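You operate a simulated robot arm through the tools that you are given. There is no shell and no other tool. Be economical: measure what you need, move in short steps, check, and stop when the job is done.

Carry out the task below with a simulated robot arm. There is one attempt and no reset: what you move stays moved.

TASK
Take the reading light apart for packing.
Fine: turn its dial back to DIM, switch it off, then unscrew the head and lay it on the lift top.

It is judged by the outcome, as a careful person would: the job done as asked, and still so three seconds after it is handed in. It fails if anything else is knocked over, pushed out of place, dropped, spilled or broken.

THE ROBOT
A 6-joint arm with a two-finger parallel gripper, fixed in place. Base frame: the origin is at the foot of the arm, x ahead of it, y to its left, z up. Lengths are in m, angles in degrees, forces in N, time in s.
With the tool pointing down near the work surface it reaches from about 0.18 to 0.62 m from the base axis. Its first joint turns from -66.0 to 66.0 degrees. Payload 2.7 kg.
Tool frame: the origin (TCP) lies between the finger pads and is the grasp point; the fingertips stand 0.023 m ahead of it; z points along the fingers, y is the line along which they close. The gripper opens to 0.094 m. The fingers are 0.038 m wide and 0.01 m thick; the gripper's body (0.054 by 0.096 m) begins 0.039 m behind the TCP.
Orientation is that of the tool frame in the base frame, as a unit quaternion [w, x, y, z]. With the fingers straight down and closing along the base's y, the tool's x points along the base's -x, its y along +y and its z along -z.

THE INTERFACE
- The arm moves only by the tool send_rows. Its arguments are lists of equal length, an entry for each row: "dp": the shift along the tool's x, y, z in units of 250 mm (1.0 is 250 mm), a list of three; "rotation": the turn, a rotation vector about the tool's x, y, z in units of 180 degrees (1.0 is 180 degrees), a list of three; "hand": the gripper command, from -1 (shut) to 1 (fully open), values between in proportion. In form: {"dp": [[x, y, z], ...], "rotation": [[ax, ay, az], ...], "hand": [hand, ...]}. A call has 1 to 10 rows; each row is the pose to reach, as a shift and turn from the pose commanded when the call began, along the tool's axes at that moment. A call with a number of a shift or a turn outside -1 to 1 is refused whole. A row lasts 0.2 s, in which the tool goes at most 0.05 m and 8.6 degrees; a call with a longer step from one row to the next is refused whole, and so is a gripper value outside its range. A pose out of reach is approached as far as the arm can. The call stops where the force on the tool passes 40 N (or 10 N more than at its start, if that is more) or the arm is blocked; 0.2 s more then pass. The fingers move at their own pace (about 0.045 m/s each) and stop on an object; they squeeze with about 44 N. The grip force told is the motor's: it shows also when the fingers shut on nothing. Time passes only in rows, and 0.2 s behind the last, so rows that repeat a pose let the fingers close. It gives the time, the measured TCP pose, the force on the tool (base axes), the opening and the grip force at its end, in the units of the frame above (readings bear some noise).
- Cameras (640 x 400 px; columns grow to the right, rows downward): "scene" is fixed at [0.049, -0.4163, 1.4046]; the picture's right is [0.95, -0.31, 0.00], its down [-0.18, -0.54, -0.83] and it looks along [0.26, 0.78, -0.56] (base axes); focal length 369 px, centre (320, 200). "wrist" rides on the gripper at [-0.039, 0, -0.044] in the tool frame; the picture's right is [0.00, -1.00, 0.00], its down [0.97, 0.00, -0.24] and it looks along [0.24, 0.00, 0.97] (tool axes); focal length 218 px, centre (320, 200).
- get_image(camera): a new picture of that camera. No time passes.
- point_at(camera, pixels): there is no depth. For up to 12 entries [column, row, z] of the newest picture of that camera ("zoom" is the newest enlarged one), the place [x, y] in the base frame at which the ray of that pixel passes the height z, good to about 0.003 m. No time passes.
- zoom(camera, box): a new picture of the part [left, top, right, bottom] of that camera's present view, enlarged. No time passes.
- close_job(): hands the job in; it is judged then, once.

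Work in short steps. Measure before you move; look again where a grasp or a placing could have gone wrong, and mend it. You have 80 turns and 54 pictures in all, those below and enlarged ones among them. Open the gripper and draw the arm clear of the work before you hand the job in, unless the task says otherwise; then end with one line.

The tools are called as a command line: name --argument value ..., lists and objects as JSON in quotes. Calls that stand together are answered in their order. send_rows: Moves the arm, as the interface text tells. Its arguments: {"type":"object","properties":{"dp":{"type":"array"},"rotation":{"type":"array"},"hand":{"type":"array"}},"required":["dp","rotation","hand"]} The other tools are called the same way: get_image (camera) takes a picture; point_at (camera, pixels) gives the place at which the rays of pixels pass given heights; zoom (camera, box) takes an enlarged picture of a part of a camera's view; close_job () hands the job in.

At the start:

```text
clock: 0.0
tcp_pos: [0.2591, 0.2963, 1.0723]
ee_rot: [0.0, -0.001, 1.0, 0.001]
wrist_force: [1.1, -0.4, 0.0]
width: 0.0941
grasp_force: 0.0
```

scene: 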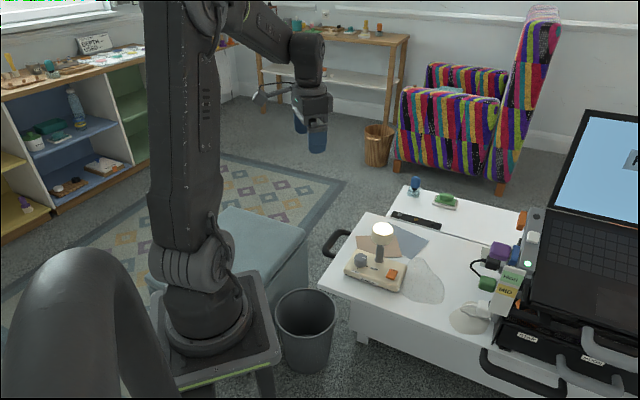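
wrist: 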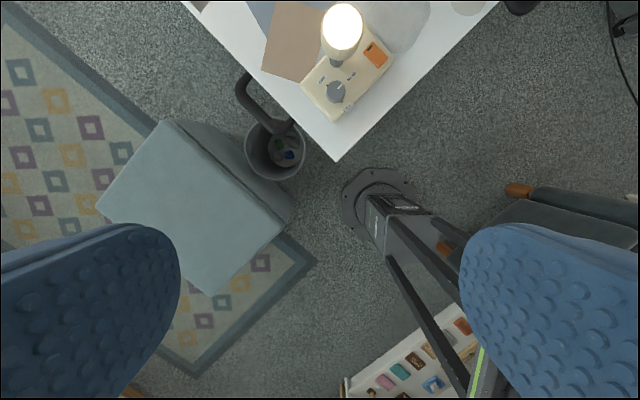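

I zoom into the lamp area around (380,260) in the scene and (345,60) in the wrist picture.

zoom --camera "scene" --box '[320, 170, 540, 340]'

zoom --camera "wrist" --box '[240, 0, 440, 130]'

```text
2.35 times, centred on (430, 255) of scene
```

zoom: 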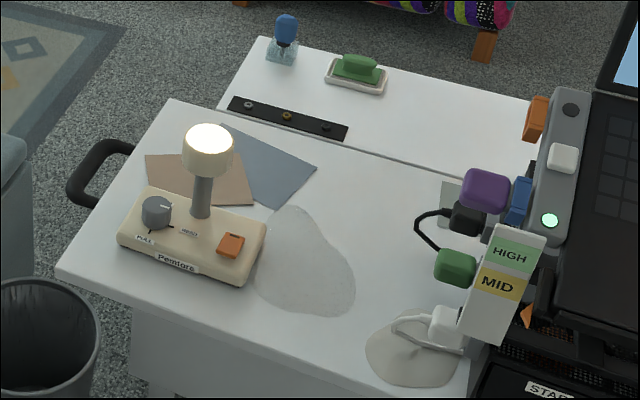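

```text
3.08 times, centred on (340, 65) of wrist
```

zoom: 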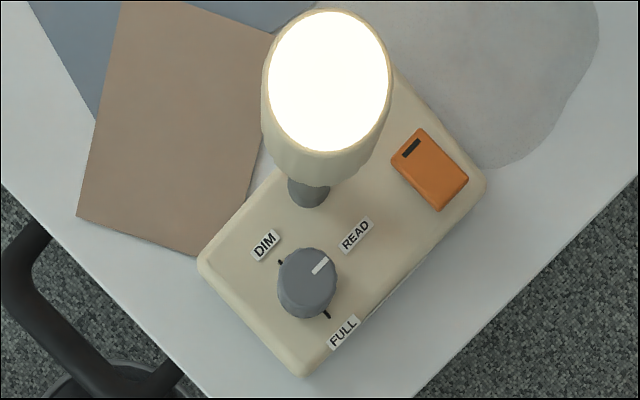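

I look closer at the area right of the lamp to find the "lift top".

zoom --camera "scene" --box '[440, 190, 640, 400]'

zoom --camera "scene" --box '[335, 215, 415, 300]'

```text
1.90 times, centred on (540, 295) of scene
```

zoom: 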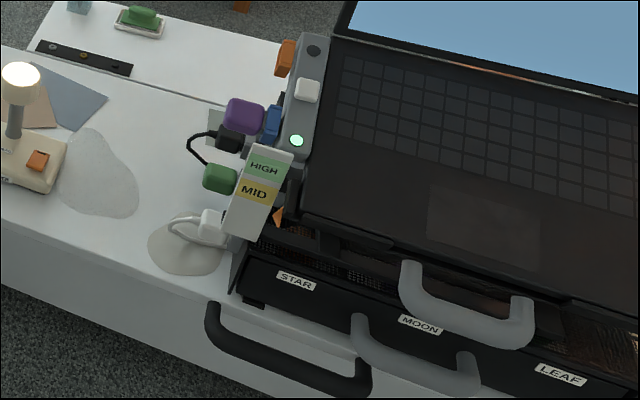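

```text
4.71 times, centred on (375, 258) of scene
```

zoom: 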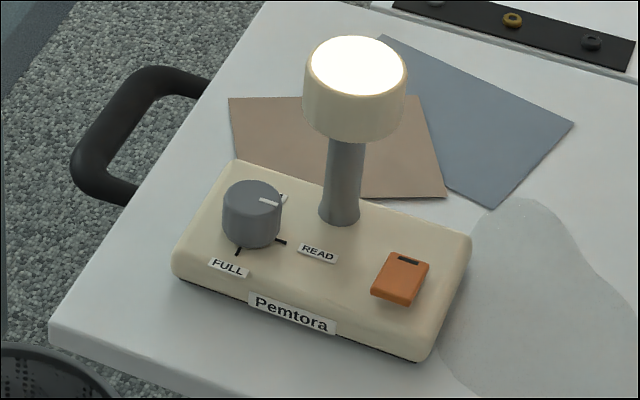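

Now I query positions of the dial, switch, head and base in both views at several heights.

point_at --camera "zoom" --pixels '[[180, 282, 0.64], [415, 360, 0.64], [402, 270, 0.66], [402, 270, 0.68], [252, 198, 0.68], [252, 198, 0.7], [340, 218, 0.66], [340, 218, 0.68], [355, 65, 0.76], [355, 65, 0.8], [355, 65, 0.84], [355, 135, 0.76]]'

point_at --camera "wrist" --pixels '[[375.7, 54.6, 0.66], [375.7, 54.6, 0.68], [336, 88, 0.68], [336, 88, 0.7], [336, 64.5, 0.66], [336, 64.5, 0.68], [343, 26, 0.76], [343, 26, 0.8], [343, 26, 0.84], [337, 162, 0.64], [336, 121, 0.66], [302, 85, 0.66]]'

```text
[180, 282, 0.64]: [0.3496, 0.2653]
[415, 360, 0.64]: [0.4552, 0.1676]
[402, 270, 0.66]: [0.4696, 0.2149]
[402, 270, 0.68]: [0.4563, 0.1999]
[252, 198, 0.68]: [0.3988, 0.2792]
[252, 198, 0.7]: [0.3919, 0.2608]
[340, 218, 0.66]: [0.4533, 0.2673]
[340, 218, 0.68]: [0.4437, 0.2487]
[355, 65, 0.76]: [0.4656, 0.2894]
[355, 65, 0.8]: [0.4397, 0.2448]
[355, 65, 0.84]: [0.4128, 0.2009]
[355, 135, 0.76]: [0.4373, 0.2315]
```

```text
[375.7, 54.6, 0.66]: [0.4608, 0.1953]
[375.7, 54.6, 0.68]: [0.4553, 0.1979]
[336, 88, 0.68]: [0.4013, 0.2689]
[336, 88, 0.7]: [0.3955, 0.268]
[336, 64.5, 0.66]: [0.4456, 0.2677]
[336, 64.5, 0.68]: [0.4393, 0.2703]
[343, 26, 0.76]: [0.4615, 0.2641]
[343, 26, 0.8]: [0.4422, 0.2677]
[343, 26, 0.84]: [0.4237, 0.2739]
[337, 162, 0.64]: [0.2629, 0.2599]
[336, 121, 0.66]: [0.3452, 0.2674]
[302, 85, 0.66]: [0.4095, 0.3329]
```

Estimates: head axis (0.452, 0.266), top z≈0.78; dial (0.397, 0.269), top ≈0.69; switch (0.456, 0.199). The head overhangs close to the dial, so I move above the lamp for a closer look first.

send_rows --dp '[[-0.09, -0.016, 0.11], [-0.18, -0.032, 0.22], [-0.27, -0.048, 0.33], [-0.36, -0.064, 0.44], [-0.45, -0.08, 0.55], [-0.54, -0.097, 0.66], [-0.628, -0.113, 0.769], [-0.628, -0.113, 0.769]]' --rotation '[[0, 0, 0], [0, 0, 0], [0, 0, 0], [0, 0, 0], [0, 0, 0], [0, 0, 0], [0, 0, 0], [0, 0, 0]]' --hand '[1, 1, 1, 1, 1, 1, 1, 1]'

get_image --camera "wrist"

```text
clock: 1.8
tcp_pos: [0.4112, 0.2669, 0.8793]
ee_rot: [0.0, -0.002, 1.0, 0.001]
wrist_force: [-0.2, 0.2, 0.6]
width: 0.0941
grasp_force: 0.1
```

```text
47 pictures are left
```

wrist: 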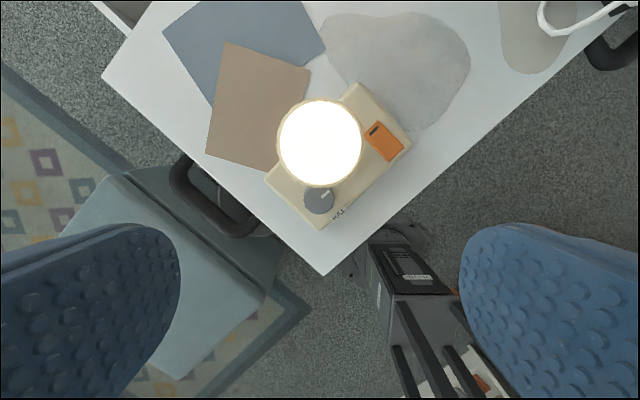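

zoom --camera "wrist" --box '[255, 75, 425, 235]'

point_at --camera "wrist" --pixels '[[319, 200, 0.69], [384, 141, 0.67], [279, 143, 0.78], [361, 143, 0.78], [320, 142, 0.78], [318, 229, 0.66], [266, 174, 0.66], [325, 274, 0.64], [104, 75, 0.64]]'

```text
2.50 times, centred on (340, 155) of wrist
```

zoom: 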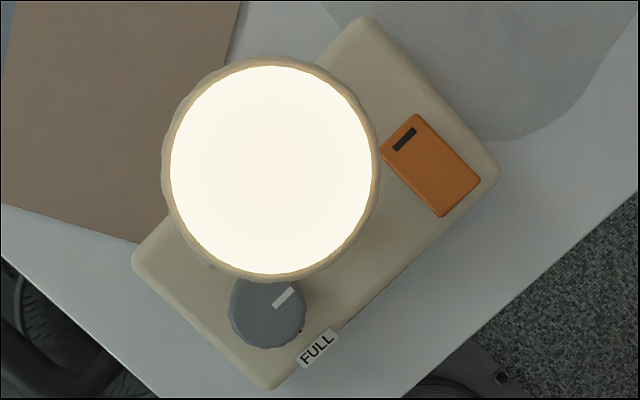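

```text
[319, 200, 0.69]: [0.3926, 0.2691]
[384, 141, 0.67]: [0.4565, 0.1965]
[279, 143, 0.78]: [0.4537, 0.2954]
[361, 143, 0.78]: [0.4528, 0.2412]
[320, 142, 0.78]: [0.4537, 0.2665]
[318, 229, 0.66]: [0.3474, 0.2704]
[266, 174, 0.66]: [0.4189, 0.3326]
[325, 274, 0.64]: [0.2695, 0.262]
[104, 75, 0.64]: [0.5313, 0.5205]
```

Dial is at (0.395, 0.269), pointer at READ; DIM is 90° counter-clockwise from above. The head's edge lies only ~3 cm from the dial axis, so I lean the tool 30° back toward the robot and hover.

send_rows --dp '[[0.06, 0.01, 0.05], [0.12, 0.025, 0.12], [0.17, 0.04, 0.2], [0.21, 0.05, 0.28], [0.24, 0.06, 0.36], [0.264, 0.078, 0.44], [0.264, 0.078, 0.44]]' --rotation '[[0.0055, -0.0274, 0.0204], [0.0109, -0.0548, 0.0407], [0.0164, -0.0822, 0.0611], [0.0218, -0.1096, 0.0814], [0.0273, -0.137, 0.1018], [0.0327, -0.1644, 0.1221], [0.0327, -0.1644, 0.1221]]' --hand '[0.28, 0.28, 0.28, 0.28, 0.28, 0.28, 0.28]'

get_image --camera "wrist"

zoom --camera "scene" --box '[320, 190, 430, 300]'

```text
clock: 3.4
tcp_pos: [0.3492, 0.2885, 0.768]
ee_rot: [0.254, 0.187, 0.948, -0.049]
wrist_force: [-0.4, 0.2, -0.5]
width: 0.0601
grasp_force: 0.0
```

```text
45 pictures are left
```

wrist: 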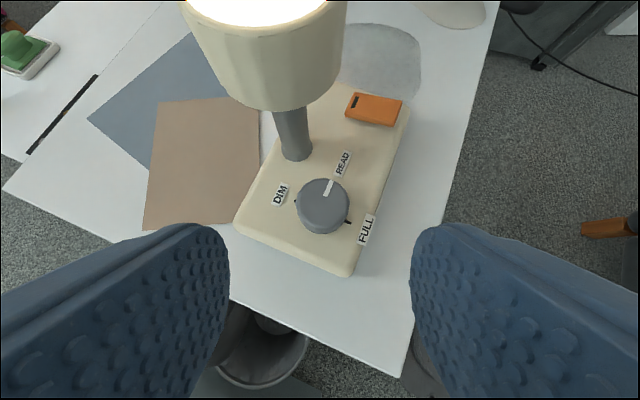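

```text
3.64 times, centred on (375, 245) of scene
```

zoom: 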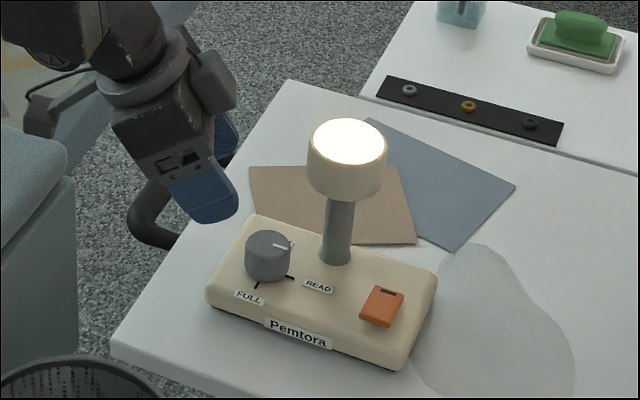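

Good view of dial (323,202). I refine the dial position and heights.

point_at --camera "wrist" --pixels '[[323, 202, 0.68], [323, 202, 0.69], [323, 202, 0.7], [321, 234, 0.66], [321, 234, 0.67], [375, 111, 0.67], [375, 111, 0.68], [352, 277, 0.65], [234, 228, 0.65], [409, 108, 0.66], [297, 157, 0.66]]'

point_at --camera "zoom" --pixels '[[269, 243, 0.68], [269, 243, 0.69], [269, 243, 0.7], [268, 282, 0.66], [268, 282, 0.67], [382, 303, 0.67], [382, 303, 0.68], [336, 261, 0.66]]'

zoom --camera "wrist" --box '[230, 80, 420, 290]'

```text
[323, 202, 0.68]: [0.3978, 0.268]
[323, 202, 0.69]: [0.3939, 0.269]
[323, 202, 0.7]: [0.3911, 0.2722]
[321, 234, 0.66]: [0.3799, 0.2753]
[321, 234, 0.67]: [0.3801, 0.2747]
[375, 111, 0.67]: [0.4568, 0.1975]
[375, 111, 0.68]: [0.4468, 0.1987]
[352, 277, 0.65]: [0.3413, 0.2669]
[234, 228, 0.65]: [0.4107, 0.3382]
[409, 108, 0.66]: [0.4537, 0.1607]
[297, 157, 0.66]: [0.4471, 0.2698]
```

```text
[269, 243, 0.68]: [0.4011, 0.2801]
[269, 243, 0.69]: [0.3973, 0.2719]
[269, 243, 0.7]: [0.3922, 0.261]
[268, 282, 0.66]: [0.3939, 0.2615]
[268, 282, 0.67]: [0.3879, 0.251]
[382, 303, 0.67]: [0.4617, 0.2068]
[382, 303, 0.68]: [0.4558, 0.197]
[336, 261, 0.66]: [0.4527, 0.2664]
```

```text
1.90 times, centred on (325, 185) of wrist
```

zoom: 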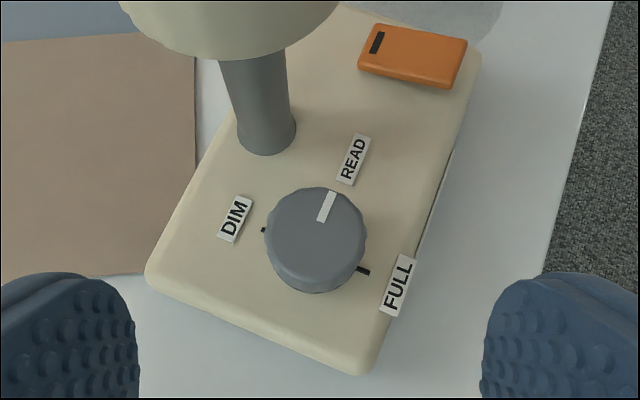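

Dial axis (0.395, 0.2695), top 0.692, base top ≈0.665. I advance along the tool axis 78 mm and close on the dial.

send_rows --dp '[[0, 0, 0.1], [0, 0, 0.2], [0, 0, 0.27], [0, 0, 0.312], [0, 0, 0.312]]' --rotation '[[0, 0, 0], [0, 0, 0], [0, 0, 0], [0, 0, 0], [0, 0, 0]]' --hand '[0.28, 0.28, 0.28, 0.28, 0.28]'

get_image --camera "wrist"

```text
clock: 4.6
tcp_pos: [0.3836, 0.2731, 0.6995]
ee_rot: [0.253, 0.188, 0.948, -0.051]
wrist_force: [-0.3, -0.3, -0.5]
width: 0.06
grasp_force: 0.0
```

```text
42 pictures are left
```

wrist: 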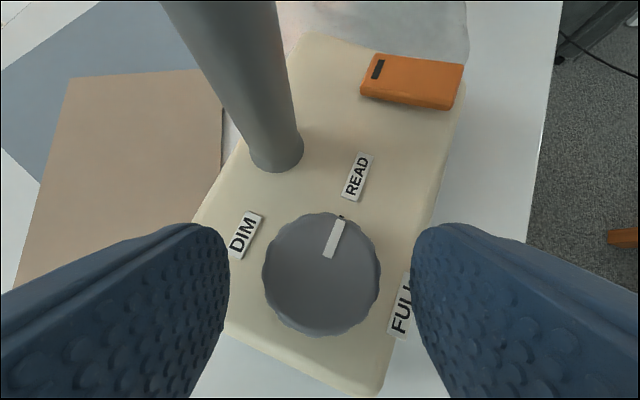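

Dial centred between the fingers (col 321). I close on it and turn +45° about the vertical.

send_rows --dp '[[0, 0, 0], [0, 0, 0], [0, 0, 0], [-0.0014, -0.004, 0.0008], [-0.0029, -0.008, 0.0017], [-0.0043, -0.012, 0.0025], [-0.0057, -0.016, 0.0033], [-0.0072, -0.02, 0.0042], [-0.0086, -0.024, 0.005], [-0.0086, -0.024, 0.005]]' --rotation '[[0, 0, 0], [0, 0, 0], [0, 0, 0], [-0.0208, 0, -0.0361], [-0.0417, 0, -0.0722], [-0.0625, 0, -0.1083], [-0.0833, 0, -0.1443], [-0.1042, 0, -0.1804], [-0.125, 0, -0.2165], [-0.125, 0, -0.2165]]' --hand '[-1, -1, -1, -1, -1, -1, -1, -1, -1, -1]'

get_image --camera "wrist"

```text
clock: 6.8
tcp_pos: [0.3883, 0.2771, 0.7065]
ee_rot: [0.252, -0.191, 0.948, 0.04]
wrist_force: [-1.1, -0.3, -10.1]
width: 0.0342
grasp_force: 43.8
out of reach, approached as far as the arm can: row 8, 9, 10
```

```text
41 pictures are left
```

wrist: 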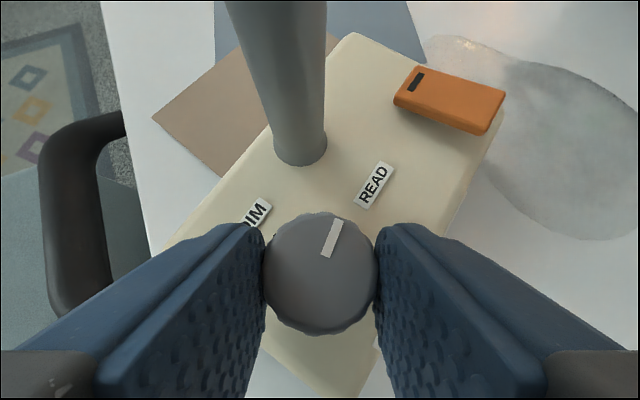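

The move ran near a wrist limit and the lamp base may have turned too; I check the scene.

zoom --camera "scene" --box '[320, 190, 430, 300]'

```text
3.64 times, centred on (375, 245) of scene
```

zoom: 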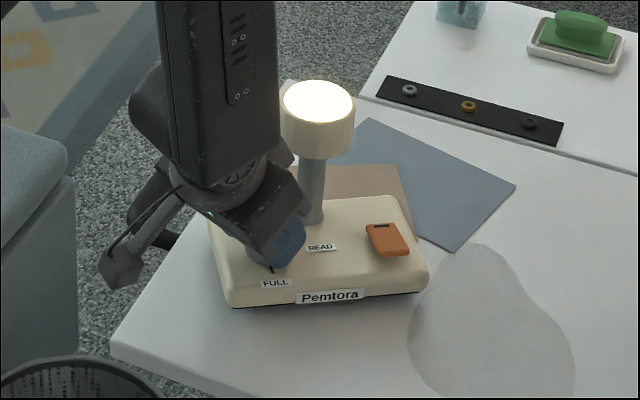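

point_at --camera "zoom" --pixels '[[236, 308, 0.64], [410, 293, 0.64], [236, 308, 0.647], [410, 293, 0.647], [319, 102, 0.78], [319, 102, 0.787]]'

zoom --camera "wrist" --box '[240, 130, 400, 350]'

```text
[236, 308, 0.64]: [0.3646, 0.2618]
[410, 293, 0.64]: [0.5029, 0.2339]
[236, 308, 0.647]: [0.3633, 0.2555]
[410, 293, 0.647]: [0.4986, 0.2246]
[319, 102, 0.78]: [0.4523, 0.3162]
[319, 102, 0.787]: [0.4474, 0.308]
```

```text
1.82 times, centred on (320, 240) of wrist
```

zoom: 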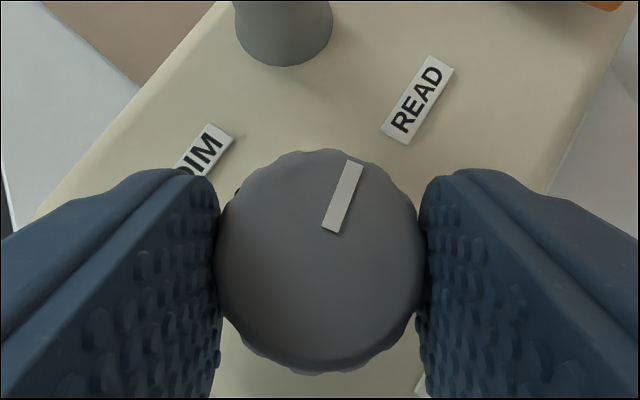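

The lamp turned ~31° with the dial (TCP rose 7 mm where the arm ran out of reach, lifting it). I reverse the turn while still holding, to set the lamp back as it stood.

send_rows --dp '[[-0.0014, 0.004, 0.0008], [-0.0029, 0.008, 0.0017], [-0.0043, 0.012, 0.0025], [-0.0057, 0.016, 0.0033], [-0.0072, 0.02, 0.0042], [-0.0086, 0.024, 0.005], [-0.0086, 0.024, 0.005]]' --rotation '[[0.0208, 0, 0.0361], [0.0417, 0, 0.0722], [0.0625, 0, 0.1083], [0.0833, 0, 0.1443], [0.1042, 0, 0.1804], [0.125, 0, 0.2165], [0.125, 0, 0.2165]]' --hand '[-1, -1, -1, -1, -1, -1, -1]'

zoom --camera "scene" --box '[320, 190, 430, 300]'

get_image --camera "wrist"

```text
clock: 8.4
tcp_pos: [0.3889, 0.2833, 0.7061]
ee_rot: [0.253, 0.189, 0.948, -0.051]
wrist_force: [0.4, 0.8, -11.0]
width: 0.034
grasp_force: 44.3
```

```text
3.64 times, centred on (375, 245) of scene
```

zoom: 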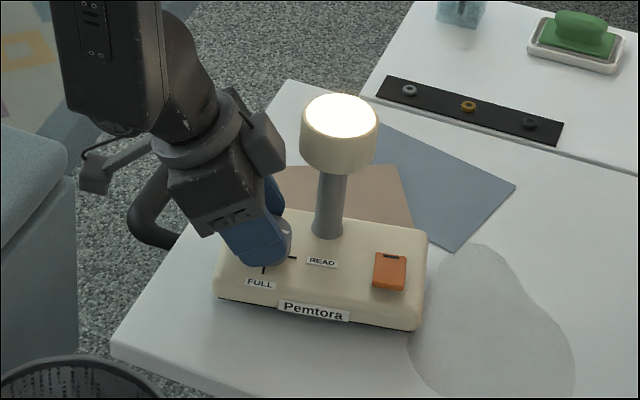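

```text
37 pictures are left
```

wrist: 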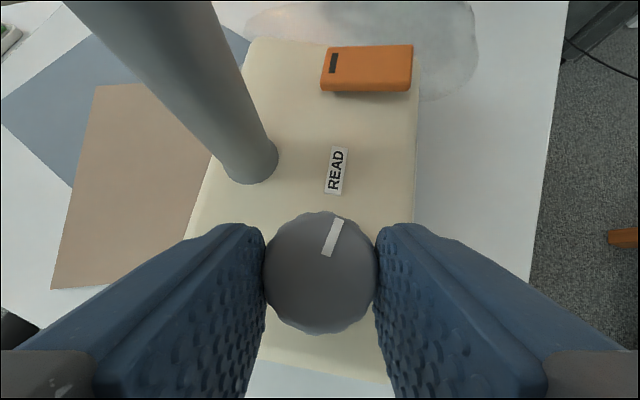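

The lamp still hangs slightly lifted (–11 N) and ~15° off. I turn 15° further back while lifted, shift back, then lower 6.6 mm to the table.

send_rows --dp '[[0.001, -0.018, 0], [0.0024, -0.037, -0.001], [0.0024, -0.037, -0.001], [0.009, -0.037, 0.011], [0.0156, -0.037, 0.0218], [0.0156, -0.037, 0.0218]]' --rotation '[[0.0208, 0, 0.0361], [0.0417, 0, 0.0722], [0.0417, 0, 0.0722], [0.0417, 0, 0.0722], [0.0417, 0, 0.0722], [0.0417, 0, 0.0722]]' --hand '[-1, -1, -1, -1, -1, -1]'

zoom --camera "scene" --box '[320, 190, 430, 300]'

get_image --camera "wrist"

```text
clock: 9.8
tcp_pos: [0.3851, 0.2748, 0.7006]
ee_rot: [0.245, 0.309, 0.915, -0.083]
wrist_force: [-5.3, 1.2, 6.2]
width: 0.034
grasp_force: 43.8
```

```text
3.64 times, centred on (375, 245) of scene
```

zoom: 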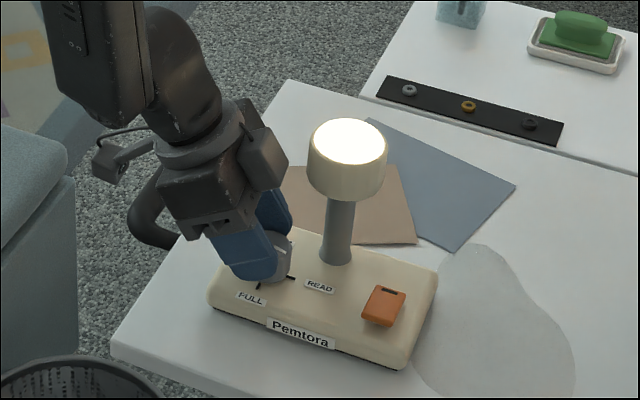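

```text
35 pictures are left
```

wrist: 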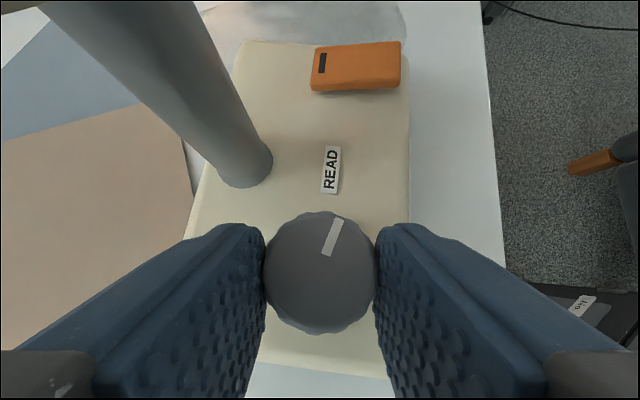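

Lamp is back exactly where it stood, pressed lightly (6 N). I now turn the dial +22.5° keeping the slight downward press, and check whether the base stays.

send_rows --dp '[[-0.001, -0.004, 0.003], [-0.0016, -0.008, 0.005], [-0.0024, -0.0126, 0.006], [-0.0024, -0.0126, 0.006]]' --rotation '[[-0.0208, 0, -0.0361], [-0.0417, 0, -0.0722], [-0.0625, 0, -0.1083], [-0.0625, 0, -0.1083]]' --hand '[-1, -1, -1, -1]'

get_image --camera "wrist"

```text
clock: 10.8
tcp_pos: [0.3855, 0.2704, 0.7003]
ee_rot: [0.258, 0.125, 0.958, -0.031]
wrist_force: [-2.6, -3.3, 27.6]
width: 0.0341
grasp_force: 43.8
```

```text
34 pictures are left
```

wrist: 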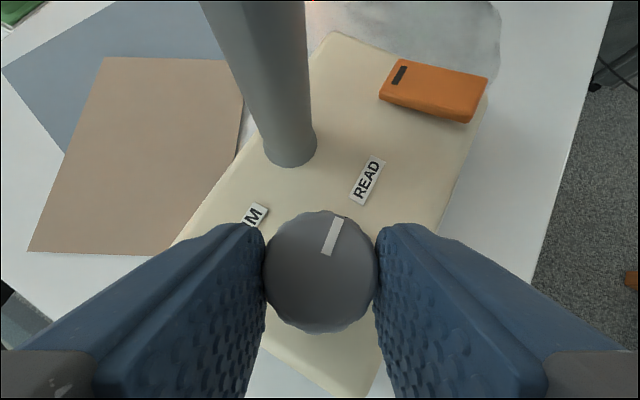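

The dial now turns and the base stays. I continue another +20°, easing the press a little.

send_rows --dp '[[-0.0009, -0.004, -0.0003], [-0.0018, -0.008, -0.0007], [-0.0026, -0.0116, -0.001], [-0.0026, -0.0116, -0.001]]' --rotation '[[-0.0185, 0, -0.0321], [-0.037, 0, -0.0641], [-0.0556, 0, -0.0962], [-0.0556, 0, -0.0962]]' --hand '[-1, -1, -1, -1]'

```text
clock: 11.8
tcp_pos: [0.3847, 0.2668, 0.6982]
ee_rot: [0.259, -0.043, 0.965, 0.011]
wrist_force: [8.3, -3.9, 10.8]
width: 0.0339
grasp_force: 44.3
```

Release, swing back −40° with the fingers open, and grip again.

send_rows --dp '[[0, 0, 0], [-0.004, 0, -0.007], [-0.0054, 0.0047, -0.006], [-0.0068, 0.0094, -0.005], [-0.0082, 0.014, -0.0045], [-0.0096, 0.0187, -0.004], [-0.011, 0.0234, -0.003], [-0.011, 0.0234, -0.003]]' --rotation '[[0, 0, 0], [0, 0, 0], [0.0222, 0, 0.0385], [0.0444, 0, 0.077], [0.0667, 0, 0.1155], [0.0889, 0, 0.154], [0.1111, 0, 0.1925], [0.1111, 0, 0.1925]]' --hand '[0.28, 0.28, 0.28, 0.28, 0.28, 0.28, 0.28, 0.28]'

get_image --camera "wrist"

zoom --camera "scene" --box '[320, 190, 430, 300]'

```text
clock: 13.6
tcp_pos: [0.3845, 0.2749, 0.7013]
ee_rot: [0.246, 0.289, 0.922, -0.077]
wrist_force: [0.4, 0.0, 0.4]
width: 0.0599
grasp_force: 0.0
```

```text
33 pictures are left
```

wrist: 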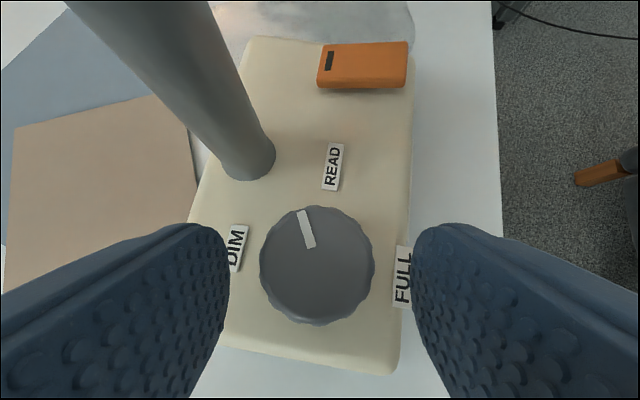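

```text
3.64 times, centred on (375, 245) of scene
```

zoom: 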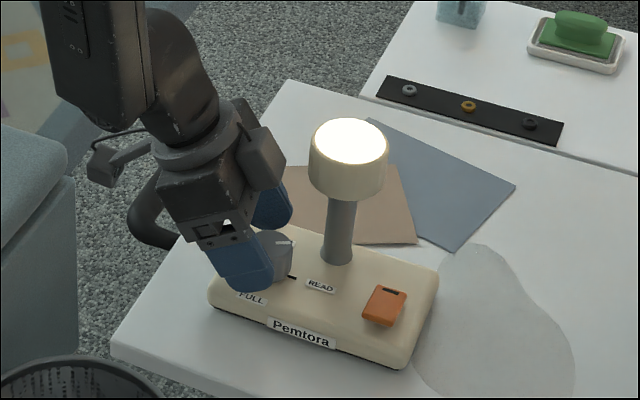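

Dial is ~28° past READ toward DIM; base unmoved. Grip again, press slightly, and turn +40°.

send_rows --dp '[[0, 0, 0], [0, 0, 0], [0, 0, 0], [0.004, 0, 0.007], [0.0026, -0.0044, 0.0078], [0.0012, -0.0088, 0.0085], [-0.0002, -0.0132, 0.0093], [-0.0016, -0.0176, 0.01], [-0.003, -0.022, 0.0108], [-0.003, -0.022, 0.0108]]' --rotation '[[0, 0, 0], [0, 0, 0], [0, 0, 0], [0, 0, 0], [-0.0222, 0, -0.0385], [-0.0444, 0, -0.077], [-0.0667, 0, -0.1155], [-0.0889, 0, -0.154], [-0.1111, 0, -0.1925], [-0.1111, 0, -0.1925]]' --hand '[-1, -1, -1, -1, -1, -1, -1, -1, -1, -1]'

send_rows --dp '[[0, 0, 0], [-0.004, 0, -0.007], [-0.0054, 0.0047, -0.006], [-0.0068, 0.0094, -0.005], [-0.0082, 0.014, -0.0045], [-0.0096, 0.0187, -0.004], [-0.011, 0.0234, -0.003], [-0.011, 0.0234, -0.003]]' --rotation '[[0, 0, 0], [0, 0, 0], [0.0222, 0, 0.0385], [0.0444, 0, 0.077], [0.0667, 0, 0.1155], [0.0889, 0, 0.154], [0.1111, 0, 0.1925], [0.1111, 0, 0.1925]]' --hand '[0.28, 0.28, 0.28, 0.28, 0.28, 0.28, 0.28, 0.28]'

get_image --camera "wrist"

```text
clock: 15.8
tcp_pos: [0.3839, 0.2682, 0.6992]
ee_rot: [0.258, -0.042, 0.965, 0.012]
wrist_force: [-1.1, -12.2, 19.9]
width: 0.034
grasp_force: 44.3
```

```text
clock: 17.6
tcp_pos: [0.3842, 0.2745, 0.7009]
ee_rot: [0.245, 0.289, 0.922, -0.077]
wrist_force: [0.2, -0.5, -0.3]
width: 0.0603
grasp_force: 0.0
```

```text
31 pictures are left
```

wrist: 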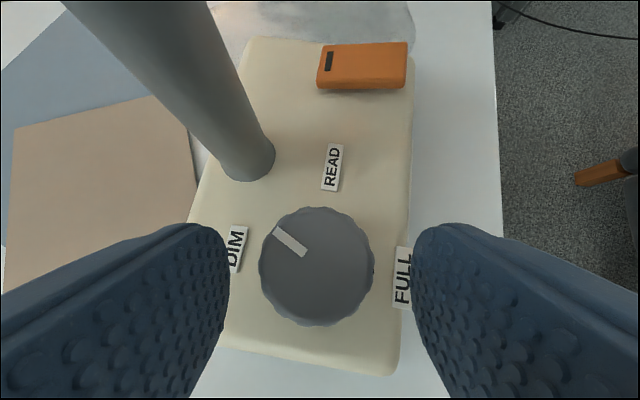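

Pointer is ~50° along, about 33° short of DIM. Grip again and turn +32°.

send_rows --dp '[[0, 0, 0], [0, 0, 0], [0, 0, 0], [0.004, 0, 0.007], [0.0026, -0.0044, 0.0078], [0.0012, -0.0088, 0.0085], [-0.0002, -0.0132, 0.0093], [-0.0016, -0.0176, 0.01], [-0.0016, -0.0176, 0.01]]' --rotation '[[0, 0, 0], [0, 0, 0], [0, 0, 0], [0, 0, 0], [-0.0222, 0, -0.0385], [-0.0444, 0, -0.077], [-0.0667, 0, -0.1155], [-0.0889, 0, -0.154], [-0.0889, 0, -0.154]]' --hand '[-1, -1, -1, -1, -1, -1, -1, -1, -1]'

send_rows --dp '[[0, 0, 0], [-0.004, 0, -0.007], [-0.0054, 0.0047, -0.006], [-0.0068, 0.0094, -0.005], [-0.0082, 0.014, -0.0045], [-0.0096, 0.0187, -0.004], [-0.0096, 0.0187, -0.004]]' --rotation '[[0, 0, 0], [0, 0, 0], [0.0222, 0, 0.0385], [0.0444, 0, 0.077], [0.0667, 0, 0.1155], [0.0889, 0, 0.154], [0.0889, 0, 0.154]]' --hand '[0.28, 0.28, 0.28, 0.28, 0.28, 0.28, 0.28]'

zoom --camera "wrist" --box '[200, 130, 440, 330]'

```text
clock: 19.6
tcp_pos: [0.3839, 0.2695, 0.6973]
ee_rot: [0.257, 0.024, 0.966, -0.006]
wrist_force: [2.6, -2.1, -0.4]
width: 0.0342
grasp_force: 43.8
```

```text
clock: 21.2
tcp_pos: [0.3841, 0.274, 0.701]
ee_rot: [0.246, 0.29, 0.922, -0.077]
wrist_force: [-0.1, 0.5, -0.3]
width: 0.0603
grasp_force: 0.1
```

```text
2.00 times, centred on (320, 230) of wrist
```

zoom: 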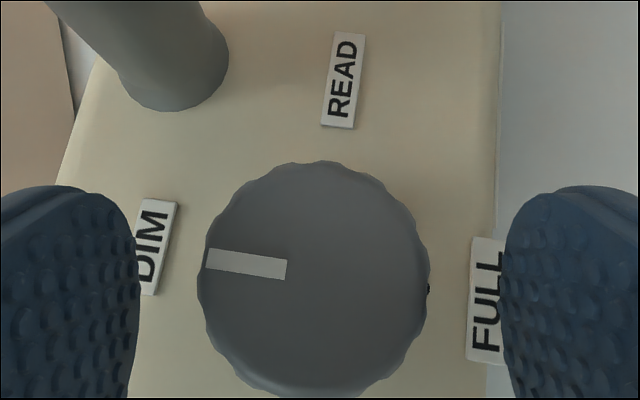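

The pointer now looks opposite the FULL tick, toward DIM. I withdraw along the tool axis and check.

send_rows --dp '[[0, 0, -0.1], [0, 0, -0.22], [0, 0, -0.34], [0, 0, -0.46], [0, 0, -0.46]]' --rotation '[[0, 0, 0], [0, 0, 0], [0, 0, 0], [0, 0, 0], [0, 0, 0]]' --hand '[0.28, 0.28, 0.28, 0.28, 0.28]'

zoom --camera "wrist" --box '[230, 80, 410, 260]'

zoom --camera "scene" --box '[340, 220, 420, 300]'

```text
clock: 22.4
tcp_pos: [0.3401, 0.3051, 0.8008]
ee_rot: [0.246, 0.29, 0.921, -0.078]
wrist_force: [0.1, 0.6, 0.6]
width: 0.0601
grasp_force: 0.0
```

```text
2.22 times, centred on (320, 170) of wrist
```

zoom: 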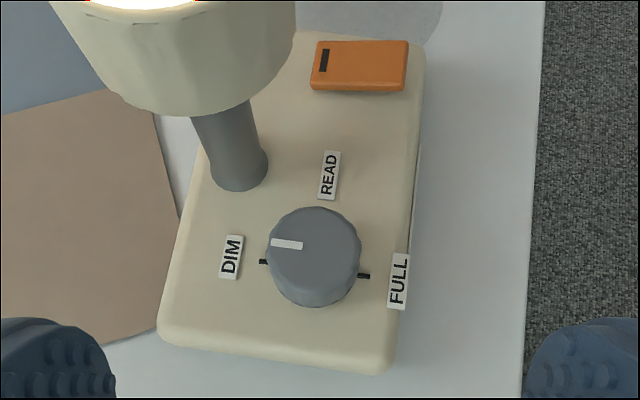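

```text
5.00 times, centred on (380, 260) of scene
```

zoom: 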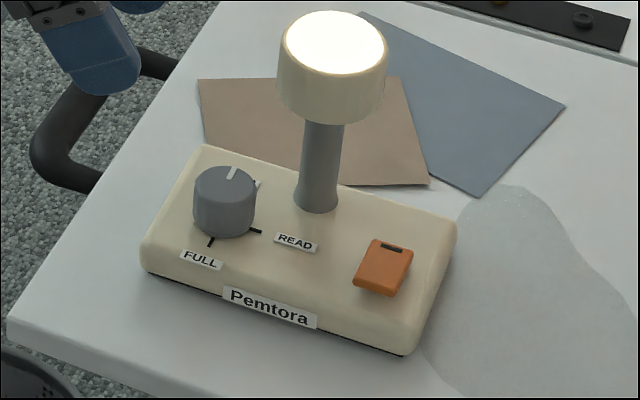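

Pointer is parallel to the tick line: dial at DIM. Now I look at the rocker switch closely.

zoom --camera "scene" --box '[400, 258, 432, 288]'

zoom --camera "scene" --box '[374, 258, 410, 288]'

zoom --camera "wrist" --box '[305, 85, 360, 130]'

```text
13.33 times, centred on (416, 273) of scene
```

zoom: 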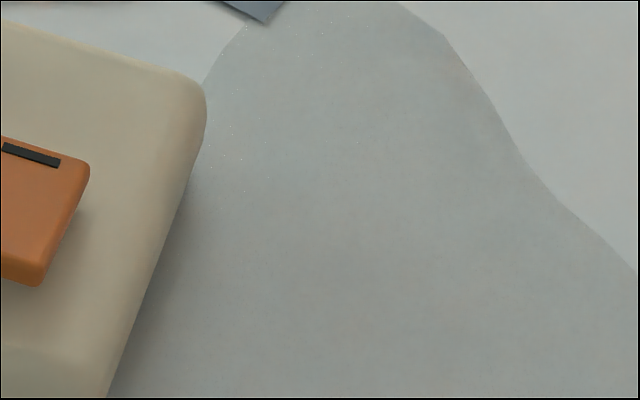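

```text
13.33 times, centred on (392, 273) of scene
```

zoom: 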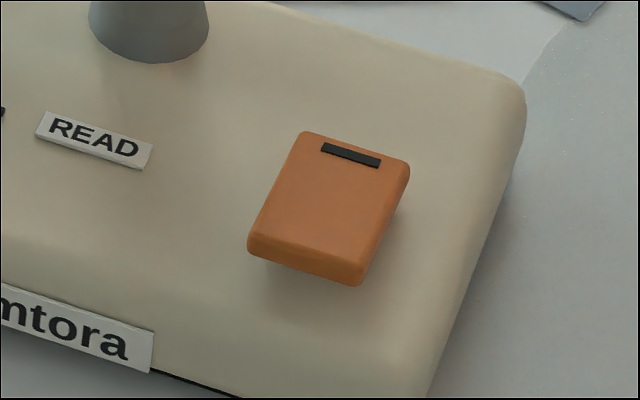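

```text
8.89 times, centred on (332, 108) of wrist
```

zoom: 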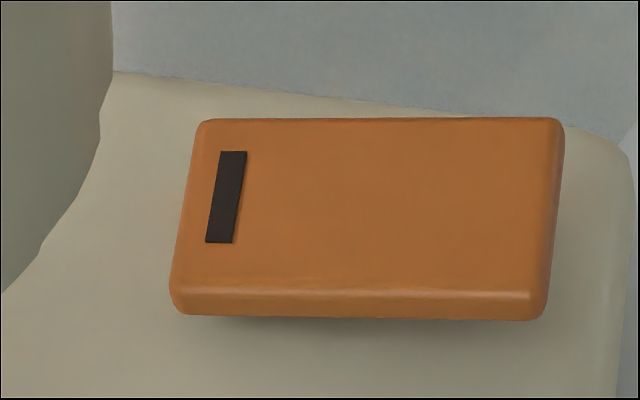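

The marked (rear) end is pressed in and the front end stands raised with a shadow: I need to press the front end. I measure it.

point_at --camera "zoom" --pixels '[[540, 205, 0.675], [540, 205, 0.68], [500, 205, 0.68], [200, 205, 0.67], [190, 300, 0.67], [545, 305, 0.675], [560, 120, 0.68]]'

get_image --camera "scene"

point_at --camera "scene" --pixels '[[391, 277, 0.675], [391, 277, 0.68], [391, 277, 0.685], [394, 269, 0.67]]'

```text
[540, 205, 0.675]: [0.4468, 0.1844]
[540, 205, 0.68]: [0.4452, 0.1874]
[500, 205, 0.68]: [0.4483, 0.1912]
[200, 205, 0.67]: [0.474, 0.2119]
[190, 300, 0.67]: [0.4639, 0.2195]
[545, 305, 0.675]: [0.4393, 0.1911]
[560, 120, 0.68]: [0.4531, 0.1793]
```

```text
24 pictures are left
```

scene: 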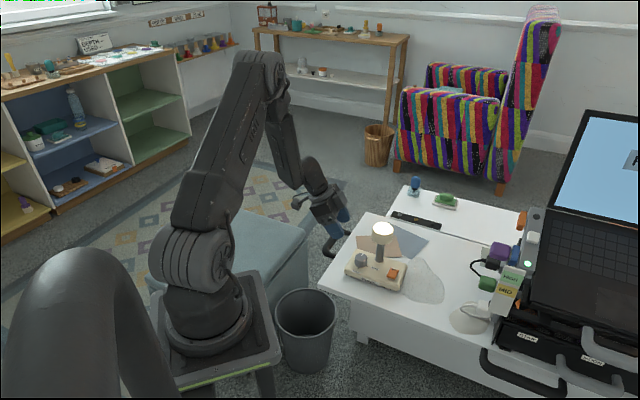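

```text
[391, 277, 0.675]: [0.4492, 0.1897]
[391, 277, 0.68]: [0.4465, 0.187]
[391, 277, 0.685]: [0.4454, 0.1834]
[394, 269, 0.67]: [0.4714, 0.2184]
```

Front end of rocker is at ≈(0.447,0.188,0.68), pivot ≈(0.460,0.201). I go over it vertically with fingers shut and yaw −90°, keeping the body clear of the head, rising first.

send_rows --dp '[[-0.11, -0.033, -0.145], [-0.22, -0.066, -0.289], [-0.2804, -0.0839, -0.2277], [-0.3408, -0.1018, -0.1664], [-0.4012, -0.1197, -0.1051], [-0.4616, -0.1376, -0.0438], [-0.522, -0.1555, 0.0175], [-0.5824, -0.1734, 0.0788], [-0.643, -0.191, 0.14], [-0.643, -0.191, 0.14]]' --rotation '[[0.0089, 0.0171, 0.0332], [0.0178, 0.0341, 0.0663], [0.0266, 0.0512, 0.0995], [0.0355, 0.0683, 0.1326], [0.0444, 0.0853, 0.1658], [0.0533, 0.1024, 0.1989], [0.0621, 0.1195, 0.2321], [0.071, 0.1365, 0.2652], [0.0799, 0.1536, 0.2984], [0.0799, 0.1536, 0.2984]]' --hand '[-1, -1, -1, -1, -1, -1, -1, -1, -1, -1]'

get_image --camera "wrist"

```text
clock: 24.6
tcp_pos: [0.4419, 0.1805, 0.8542]
ee_rot: [-0.001, 0.707, 0.708, 0.0]
wrist_force: [0.0, 0.2, -0.6]
width: 0.0
grasp_force: 42.2
```

```text
23 pictures are left
```

wrist: 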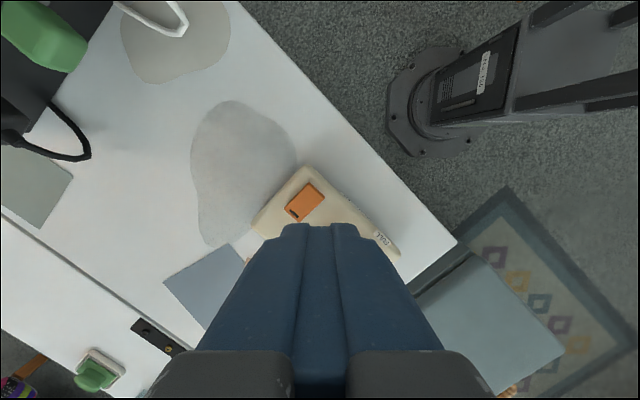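

Orientation is right. I re-measure the rocker in this view.

zoom --camera "wrist" --box '[250, 150, 410, 250]'

point_at --camera "wrist" --pixels '[[317, 193, 0.68], [294, 212, 0.67], [305, 202, 0.675]]'

```text
4.00 times, centred on (330, 200) of wrist
```

zoom: 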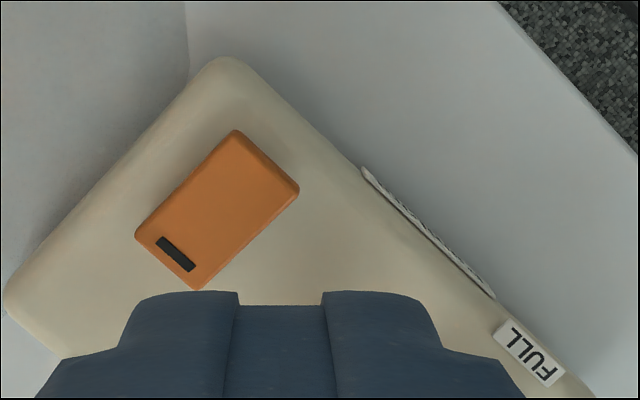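

```text
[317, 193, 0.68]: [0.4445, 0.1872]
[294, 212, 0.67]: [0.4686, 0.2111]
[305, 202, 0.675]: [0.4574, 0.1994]
```

Front end (0.445,0.186), pivot (0.457,0.199). I descend to just above the front end, offset so only the finger corner covers its front part.

send_rows --dp '[[-0.009, -0.002, 0.15], [-0.018, -0.004, 0.3], [-0.018, -0.004, 0.44], [-0.018, -0.004, 0.53], [-0.018, -0.004, 0.58], [-0.018, -0.004, 0.58]]' --rotation '[[0, 0, 0], [0, 0, 0], [0, 0, 0], [0, 0, 0], [0, 0, 0], [0, 0, 0]]' --hand '[-1, -1, -1, -1, -1, -1]'

zoom --camera "scene" --box '[340, 210, 440, 300]'

```text
clock: 26.0
tcp_pos: [0.4439, 0.1781, 0.7128]
ee_rot: [0.002, 0.705, 0.709, 0.011]
wrist_force: [-5.4, -1.3, 18.3]
width: 0.0
grasp_force: 42.0
stopped in row 6: the force on the tool passed its limit (the readings are from after the stop); the commanded pose is now the measured one
```

```text
4.44 times, centred on (390, 255) of scene
```

zoom: 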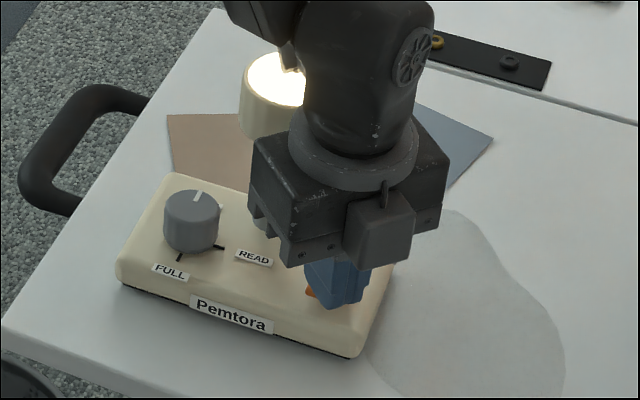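

Contact came at tip z≈0.69. I rise a little and look at the rocker and light.

send_rows --dp '[[0, 0, -0.12], [0, 0, -0.28], [0, 0, -0.28]]' --rotation '[[0, 0, 0], [0, 0, 0], [0, 0, 0]]' --hand '[-1, -1, -1]'

zoom --camera "wrist" --box '[220, 120, 420, 250]'

```text
clock: 26.8
tcp_pos: [0.4398, 0.1771, 0.781]
ee_rot: [0.001, 0.705, 0.709, 0.007]
wrist_force: [0.3, 0.5, -0.9]
width: 0.0
grasp_force: 42.0
```

```text
3.08 times, centred on (320, 185) of wrist
```

zoom: 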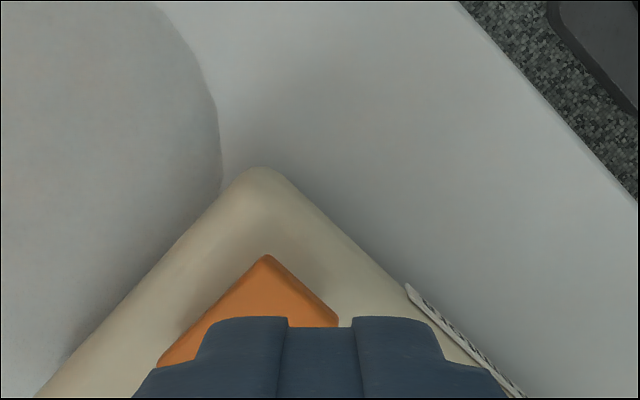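

zoom --camera "scene" --box '[350, 210, 420, 300]'

```text
4.44 times, centred on (385, 255) of scene
```

zoom: 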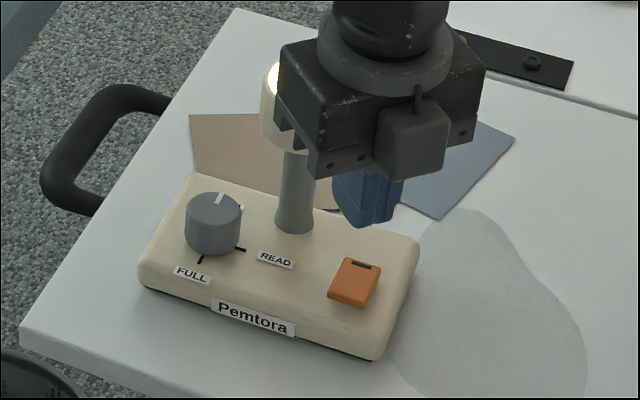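

Light is still on and the rocker unmoved; the impact limit stopped me early. I go down again slightly further out toward the front edge, then press slowly.

send_rows --dp '[[-0.02, -0.02, 0.1], [-0.02, -0.02, 0.2], [-0.02, -0.02, 0.25], [-0.02, -0.02, 0.262], [-0.02, -0.02, 0.268], [-0.02, -0.02, 0.274], [-0.02, -0.02, 0.28], [-0.02, -0.02, 0.286], [-0.02, -0.02, 0.292], [-0.02, -0.02, 0.298]]' --rotation '[[0, 0, 0], [0, 0, 0], [0, 0, 0], [0, 0, 0], [0, 0, 0], [0, 0, 0], [0, 0, 0], [0, 0, 0], [0, 0, 0], [0, 0, 0]]' --hand '[-1, -1, -1, -1, -1, -1, -1, -1, -1, -1]'

zoom --camera "scene" --box '[350, 210, 420, 300]'

```text
clock: 28.9
tcp_pos: [0.4428, 0.1747, 0.7127]
ee_rot: [0.003, 0.704, 0.71, 0.015]
wrist_force: [-5.4, -1.5, 20.3]
width: 0.0
grasp_force: 42.8
stopped in row 10: the force on the tool passed its limit (the readings are from after the stop); the commanded pose is now the measured one
```

```text
4.44 times, centred on (385, 255) of scene
```

zoom: 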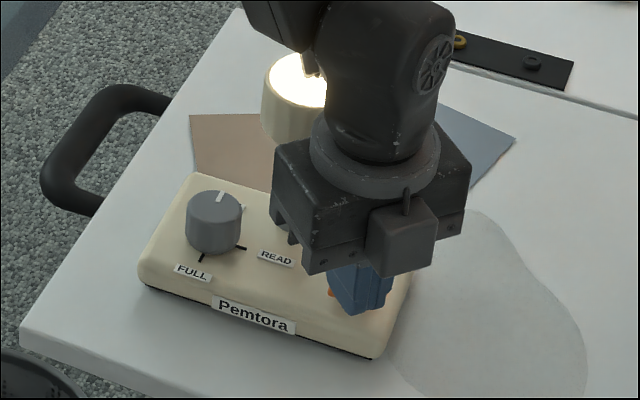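

Blocked at the same height. I zoom on the contact region to see what touches.

zoom --camera "scene" --box '[370, 240, 420, 285]'

zoom --camera "wrist" --box '[250, 150, 400, 260]'

```text
8.89 times, centred on (395, 262) of scene
```

zoom: 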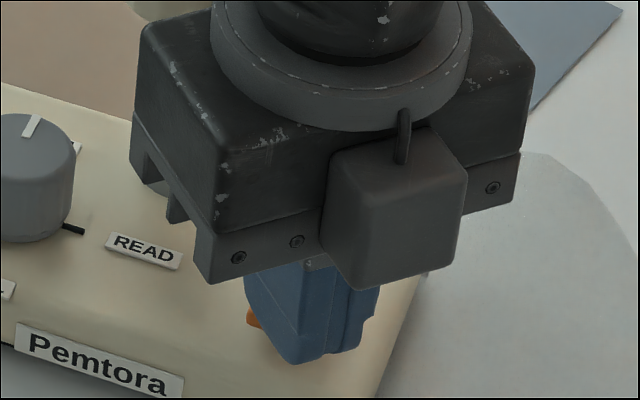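

```text
3.64 times, centred on (325, 205) of wrist
```

zoom: 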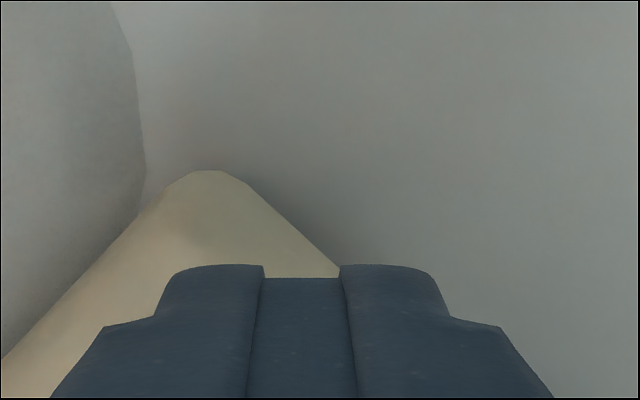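

point_at --camera "scene" --pixels '[[392.7, 280.3, 0.68], [392.7, 280.3, 0.69], [392.7, 280.3, 0.7], [399.5, 278.6, 0.68], [399.5, 278.6, 0.69], [399.5, 278.6, 0.7], [386.7, 275.2, 0.68], [386.7, 276, 0.69]]'

```text
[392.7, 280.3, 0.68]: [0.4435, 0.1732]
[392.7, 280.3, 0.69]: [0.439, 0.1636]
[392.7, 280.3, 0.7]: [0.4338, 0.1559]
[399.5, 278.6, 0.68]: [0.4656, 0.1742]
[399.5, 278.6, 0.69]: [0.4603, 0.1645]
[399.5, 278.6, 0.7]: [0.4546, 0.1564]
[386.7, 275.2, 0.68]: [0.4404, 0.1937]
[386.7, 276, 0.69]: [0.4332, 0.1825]
```

The fingertip corner may sit too near the pivot. I lift 10 mm, shift farther out to the front edge, and press slowly again.

send_rows --dp '[[0, 0, -0.05], [-0.02, -0.018, -0.05], [-0.022, -0.02, -0.02], [-0.022, -0.02, -0.008], [-0.022, -0.02, 0.0], [-0.022, -0.02, 0.008], [-0.022, -0.02, 0.016], [-0.022, -0.02, 0.024], [-0.022, -0.02, 0.032], [-0.022, -0.02, 0.04]]' --rotation '[[0, 0, 0], [0, 0, 0], [0, 0, 0], [0, 0, 0], [0, 0, 0], [0, 0, 0], [0, 0, 0], [0, 0, 0], [0, 0, 0], [0, 0, 0]]' --hand '[-1, -1, -1, -1, -1, -1, -1, -1, -1, -1]'

zoom --camera "scene" --box '[350, 210, 420, 300]'

```text
clock: 30.4
tcp_pos: [0.4406, 0.1703, 0.712]
ee_rot: [0.005, 0.704, 0.71, 0.018]
wrist_force: [-6.6, -2.0, 20.7]
width: 0.0
grasp_force: 42.7
stopped in row 7: the force on the tool passed its limit (the readings are from after the stop); the commanded pose is now the measured one
```

```text
4.44 times, centred on (385, 255) of scene
```

zoom: 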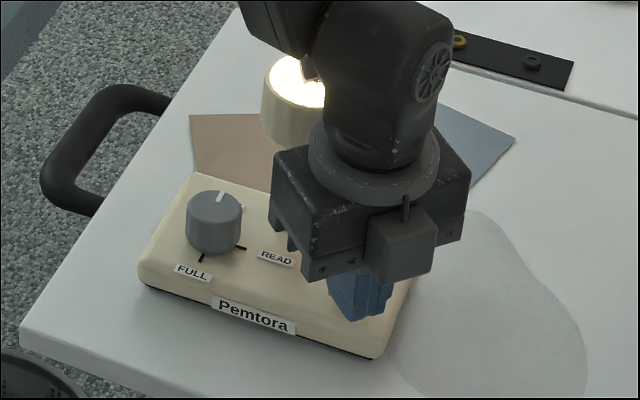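

Same height regardless of position. I'll use a different posture: lift, lean the tool 25° with its body toward −y (away from the head), so a clear finger edge presses the front end.

send_rows --dp '[[0, 0, -0.1], [0, 0, -0.2], [0.035, 0.011, -0.2], [0.07, 0.022, -0.2], [0.105, 0.034, -0.188], [0.105, 0.034, -0.188]]' --rotation '[[0, 0, 0], [0, 0, 0], [0.003, 0.044, 0.001], [0.007, 0.089, 0.002], [0.0103, 0.1333, 0.003], [0.0103, 0.1333, 0.003]]' --hand '[-1, -1, -1, -1, -1, -1]'

get_image --camera "wrist"

zoom --camera "scene" --box '[350, 210, 420, 300]'

```text
clock: 31.8
tcp_pos: [0.4457, 0.1945, 0.7577]
ee_rot: [-0.155, 0.69, 0.691, 0.152]
wrist_force: [0.0, -0.4, 1.0]
width: 0.0
grasp_force: 42.7
```

```text
14 pictures are left
```

wrist: 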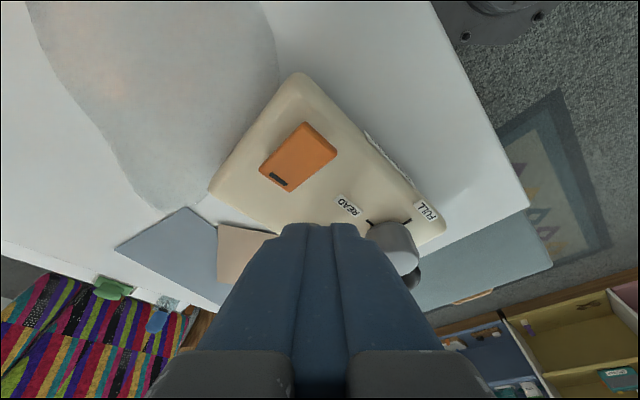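

```text
4.44 times, centred on (385, 255) of scene
```

zoom: 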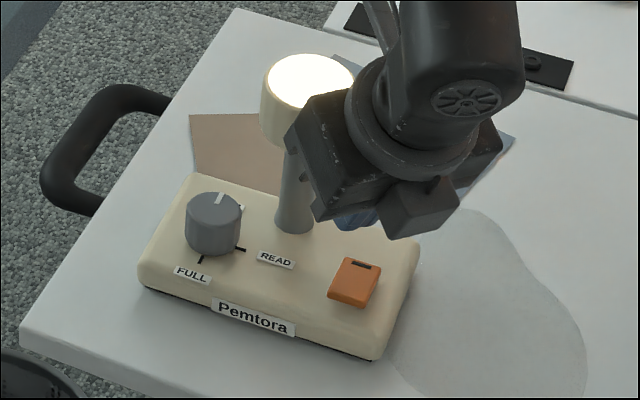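

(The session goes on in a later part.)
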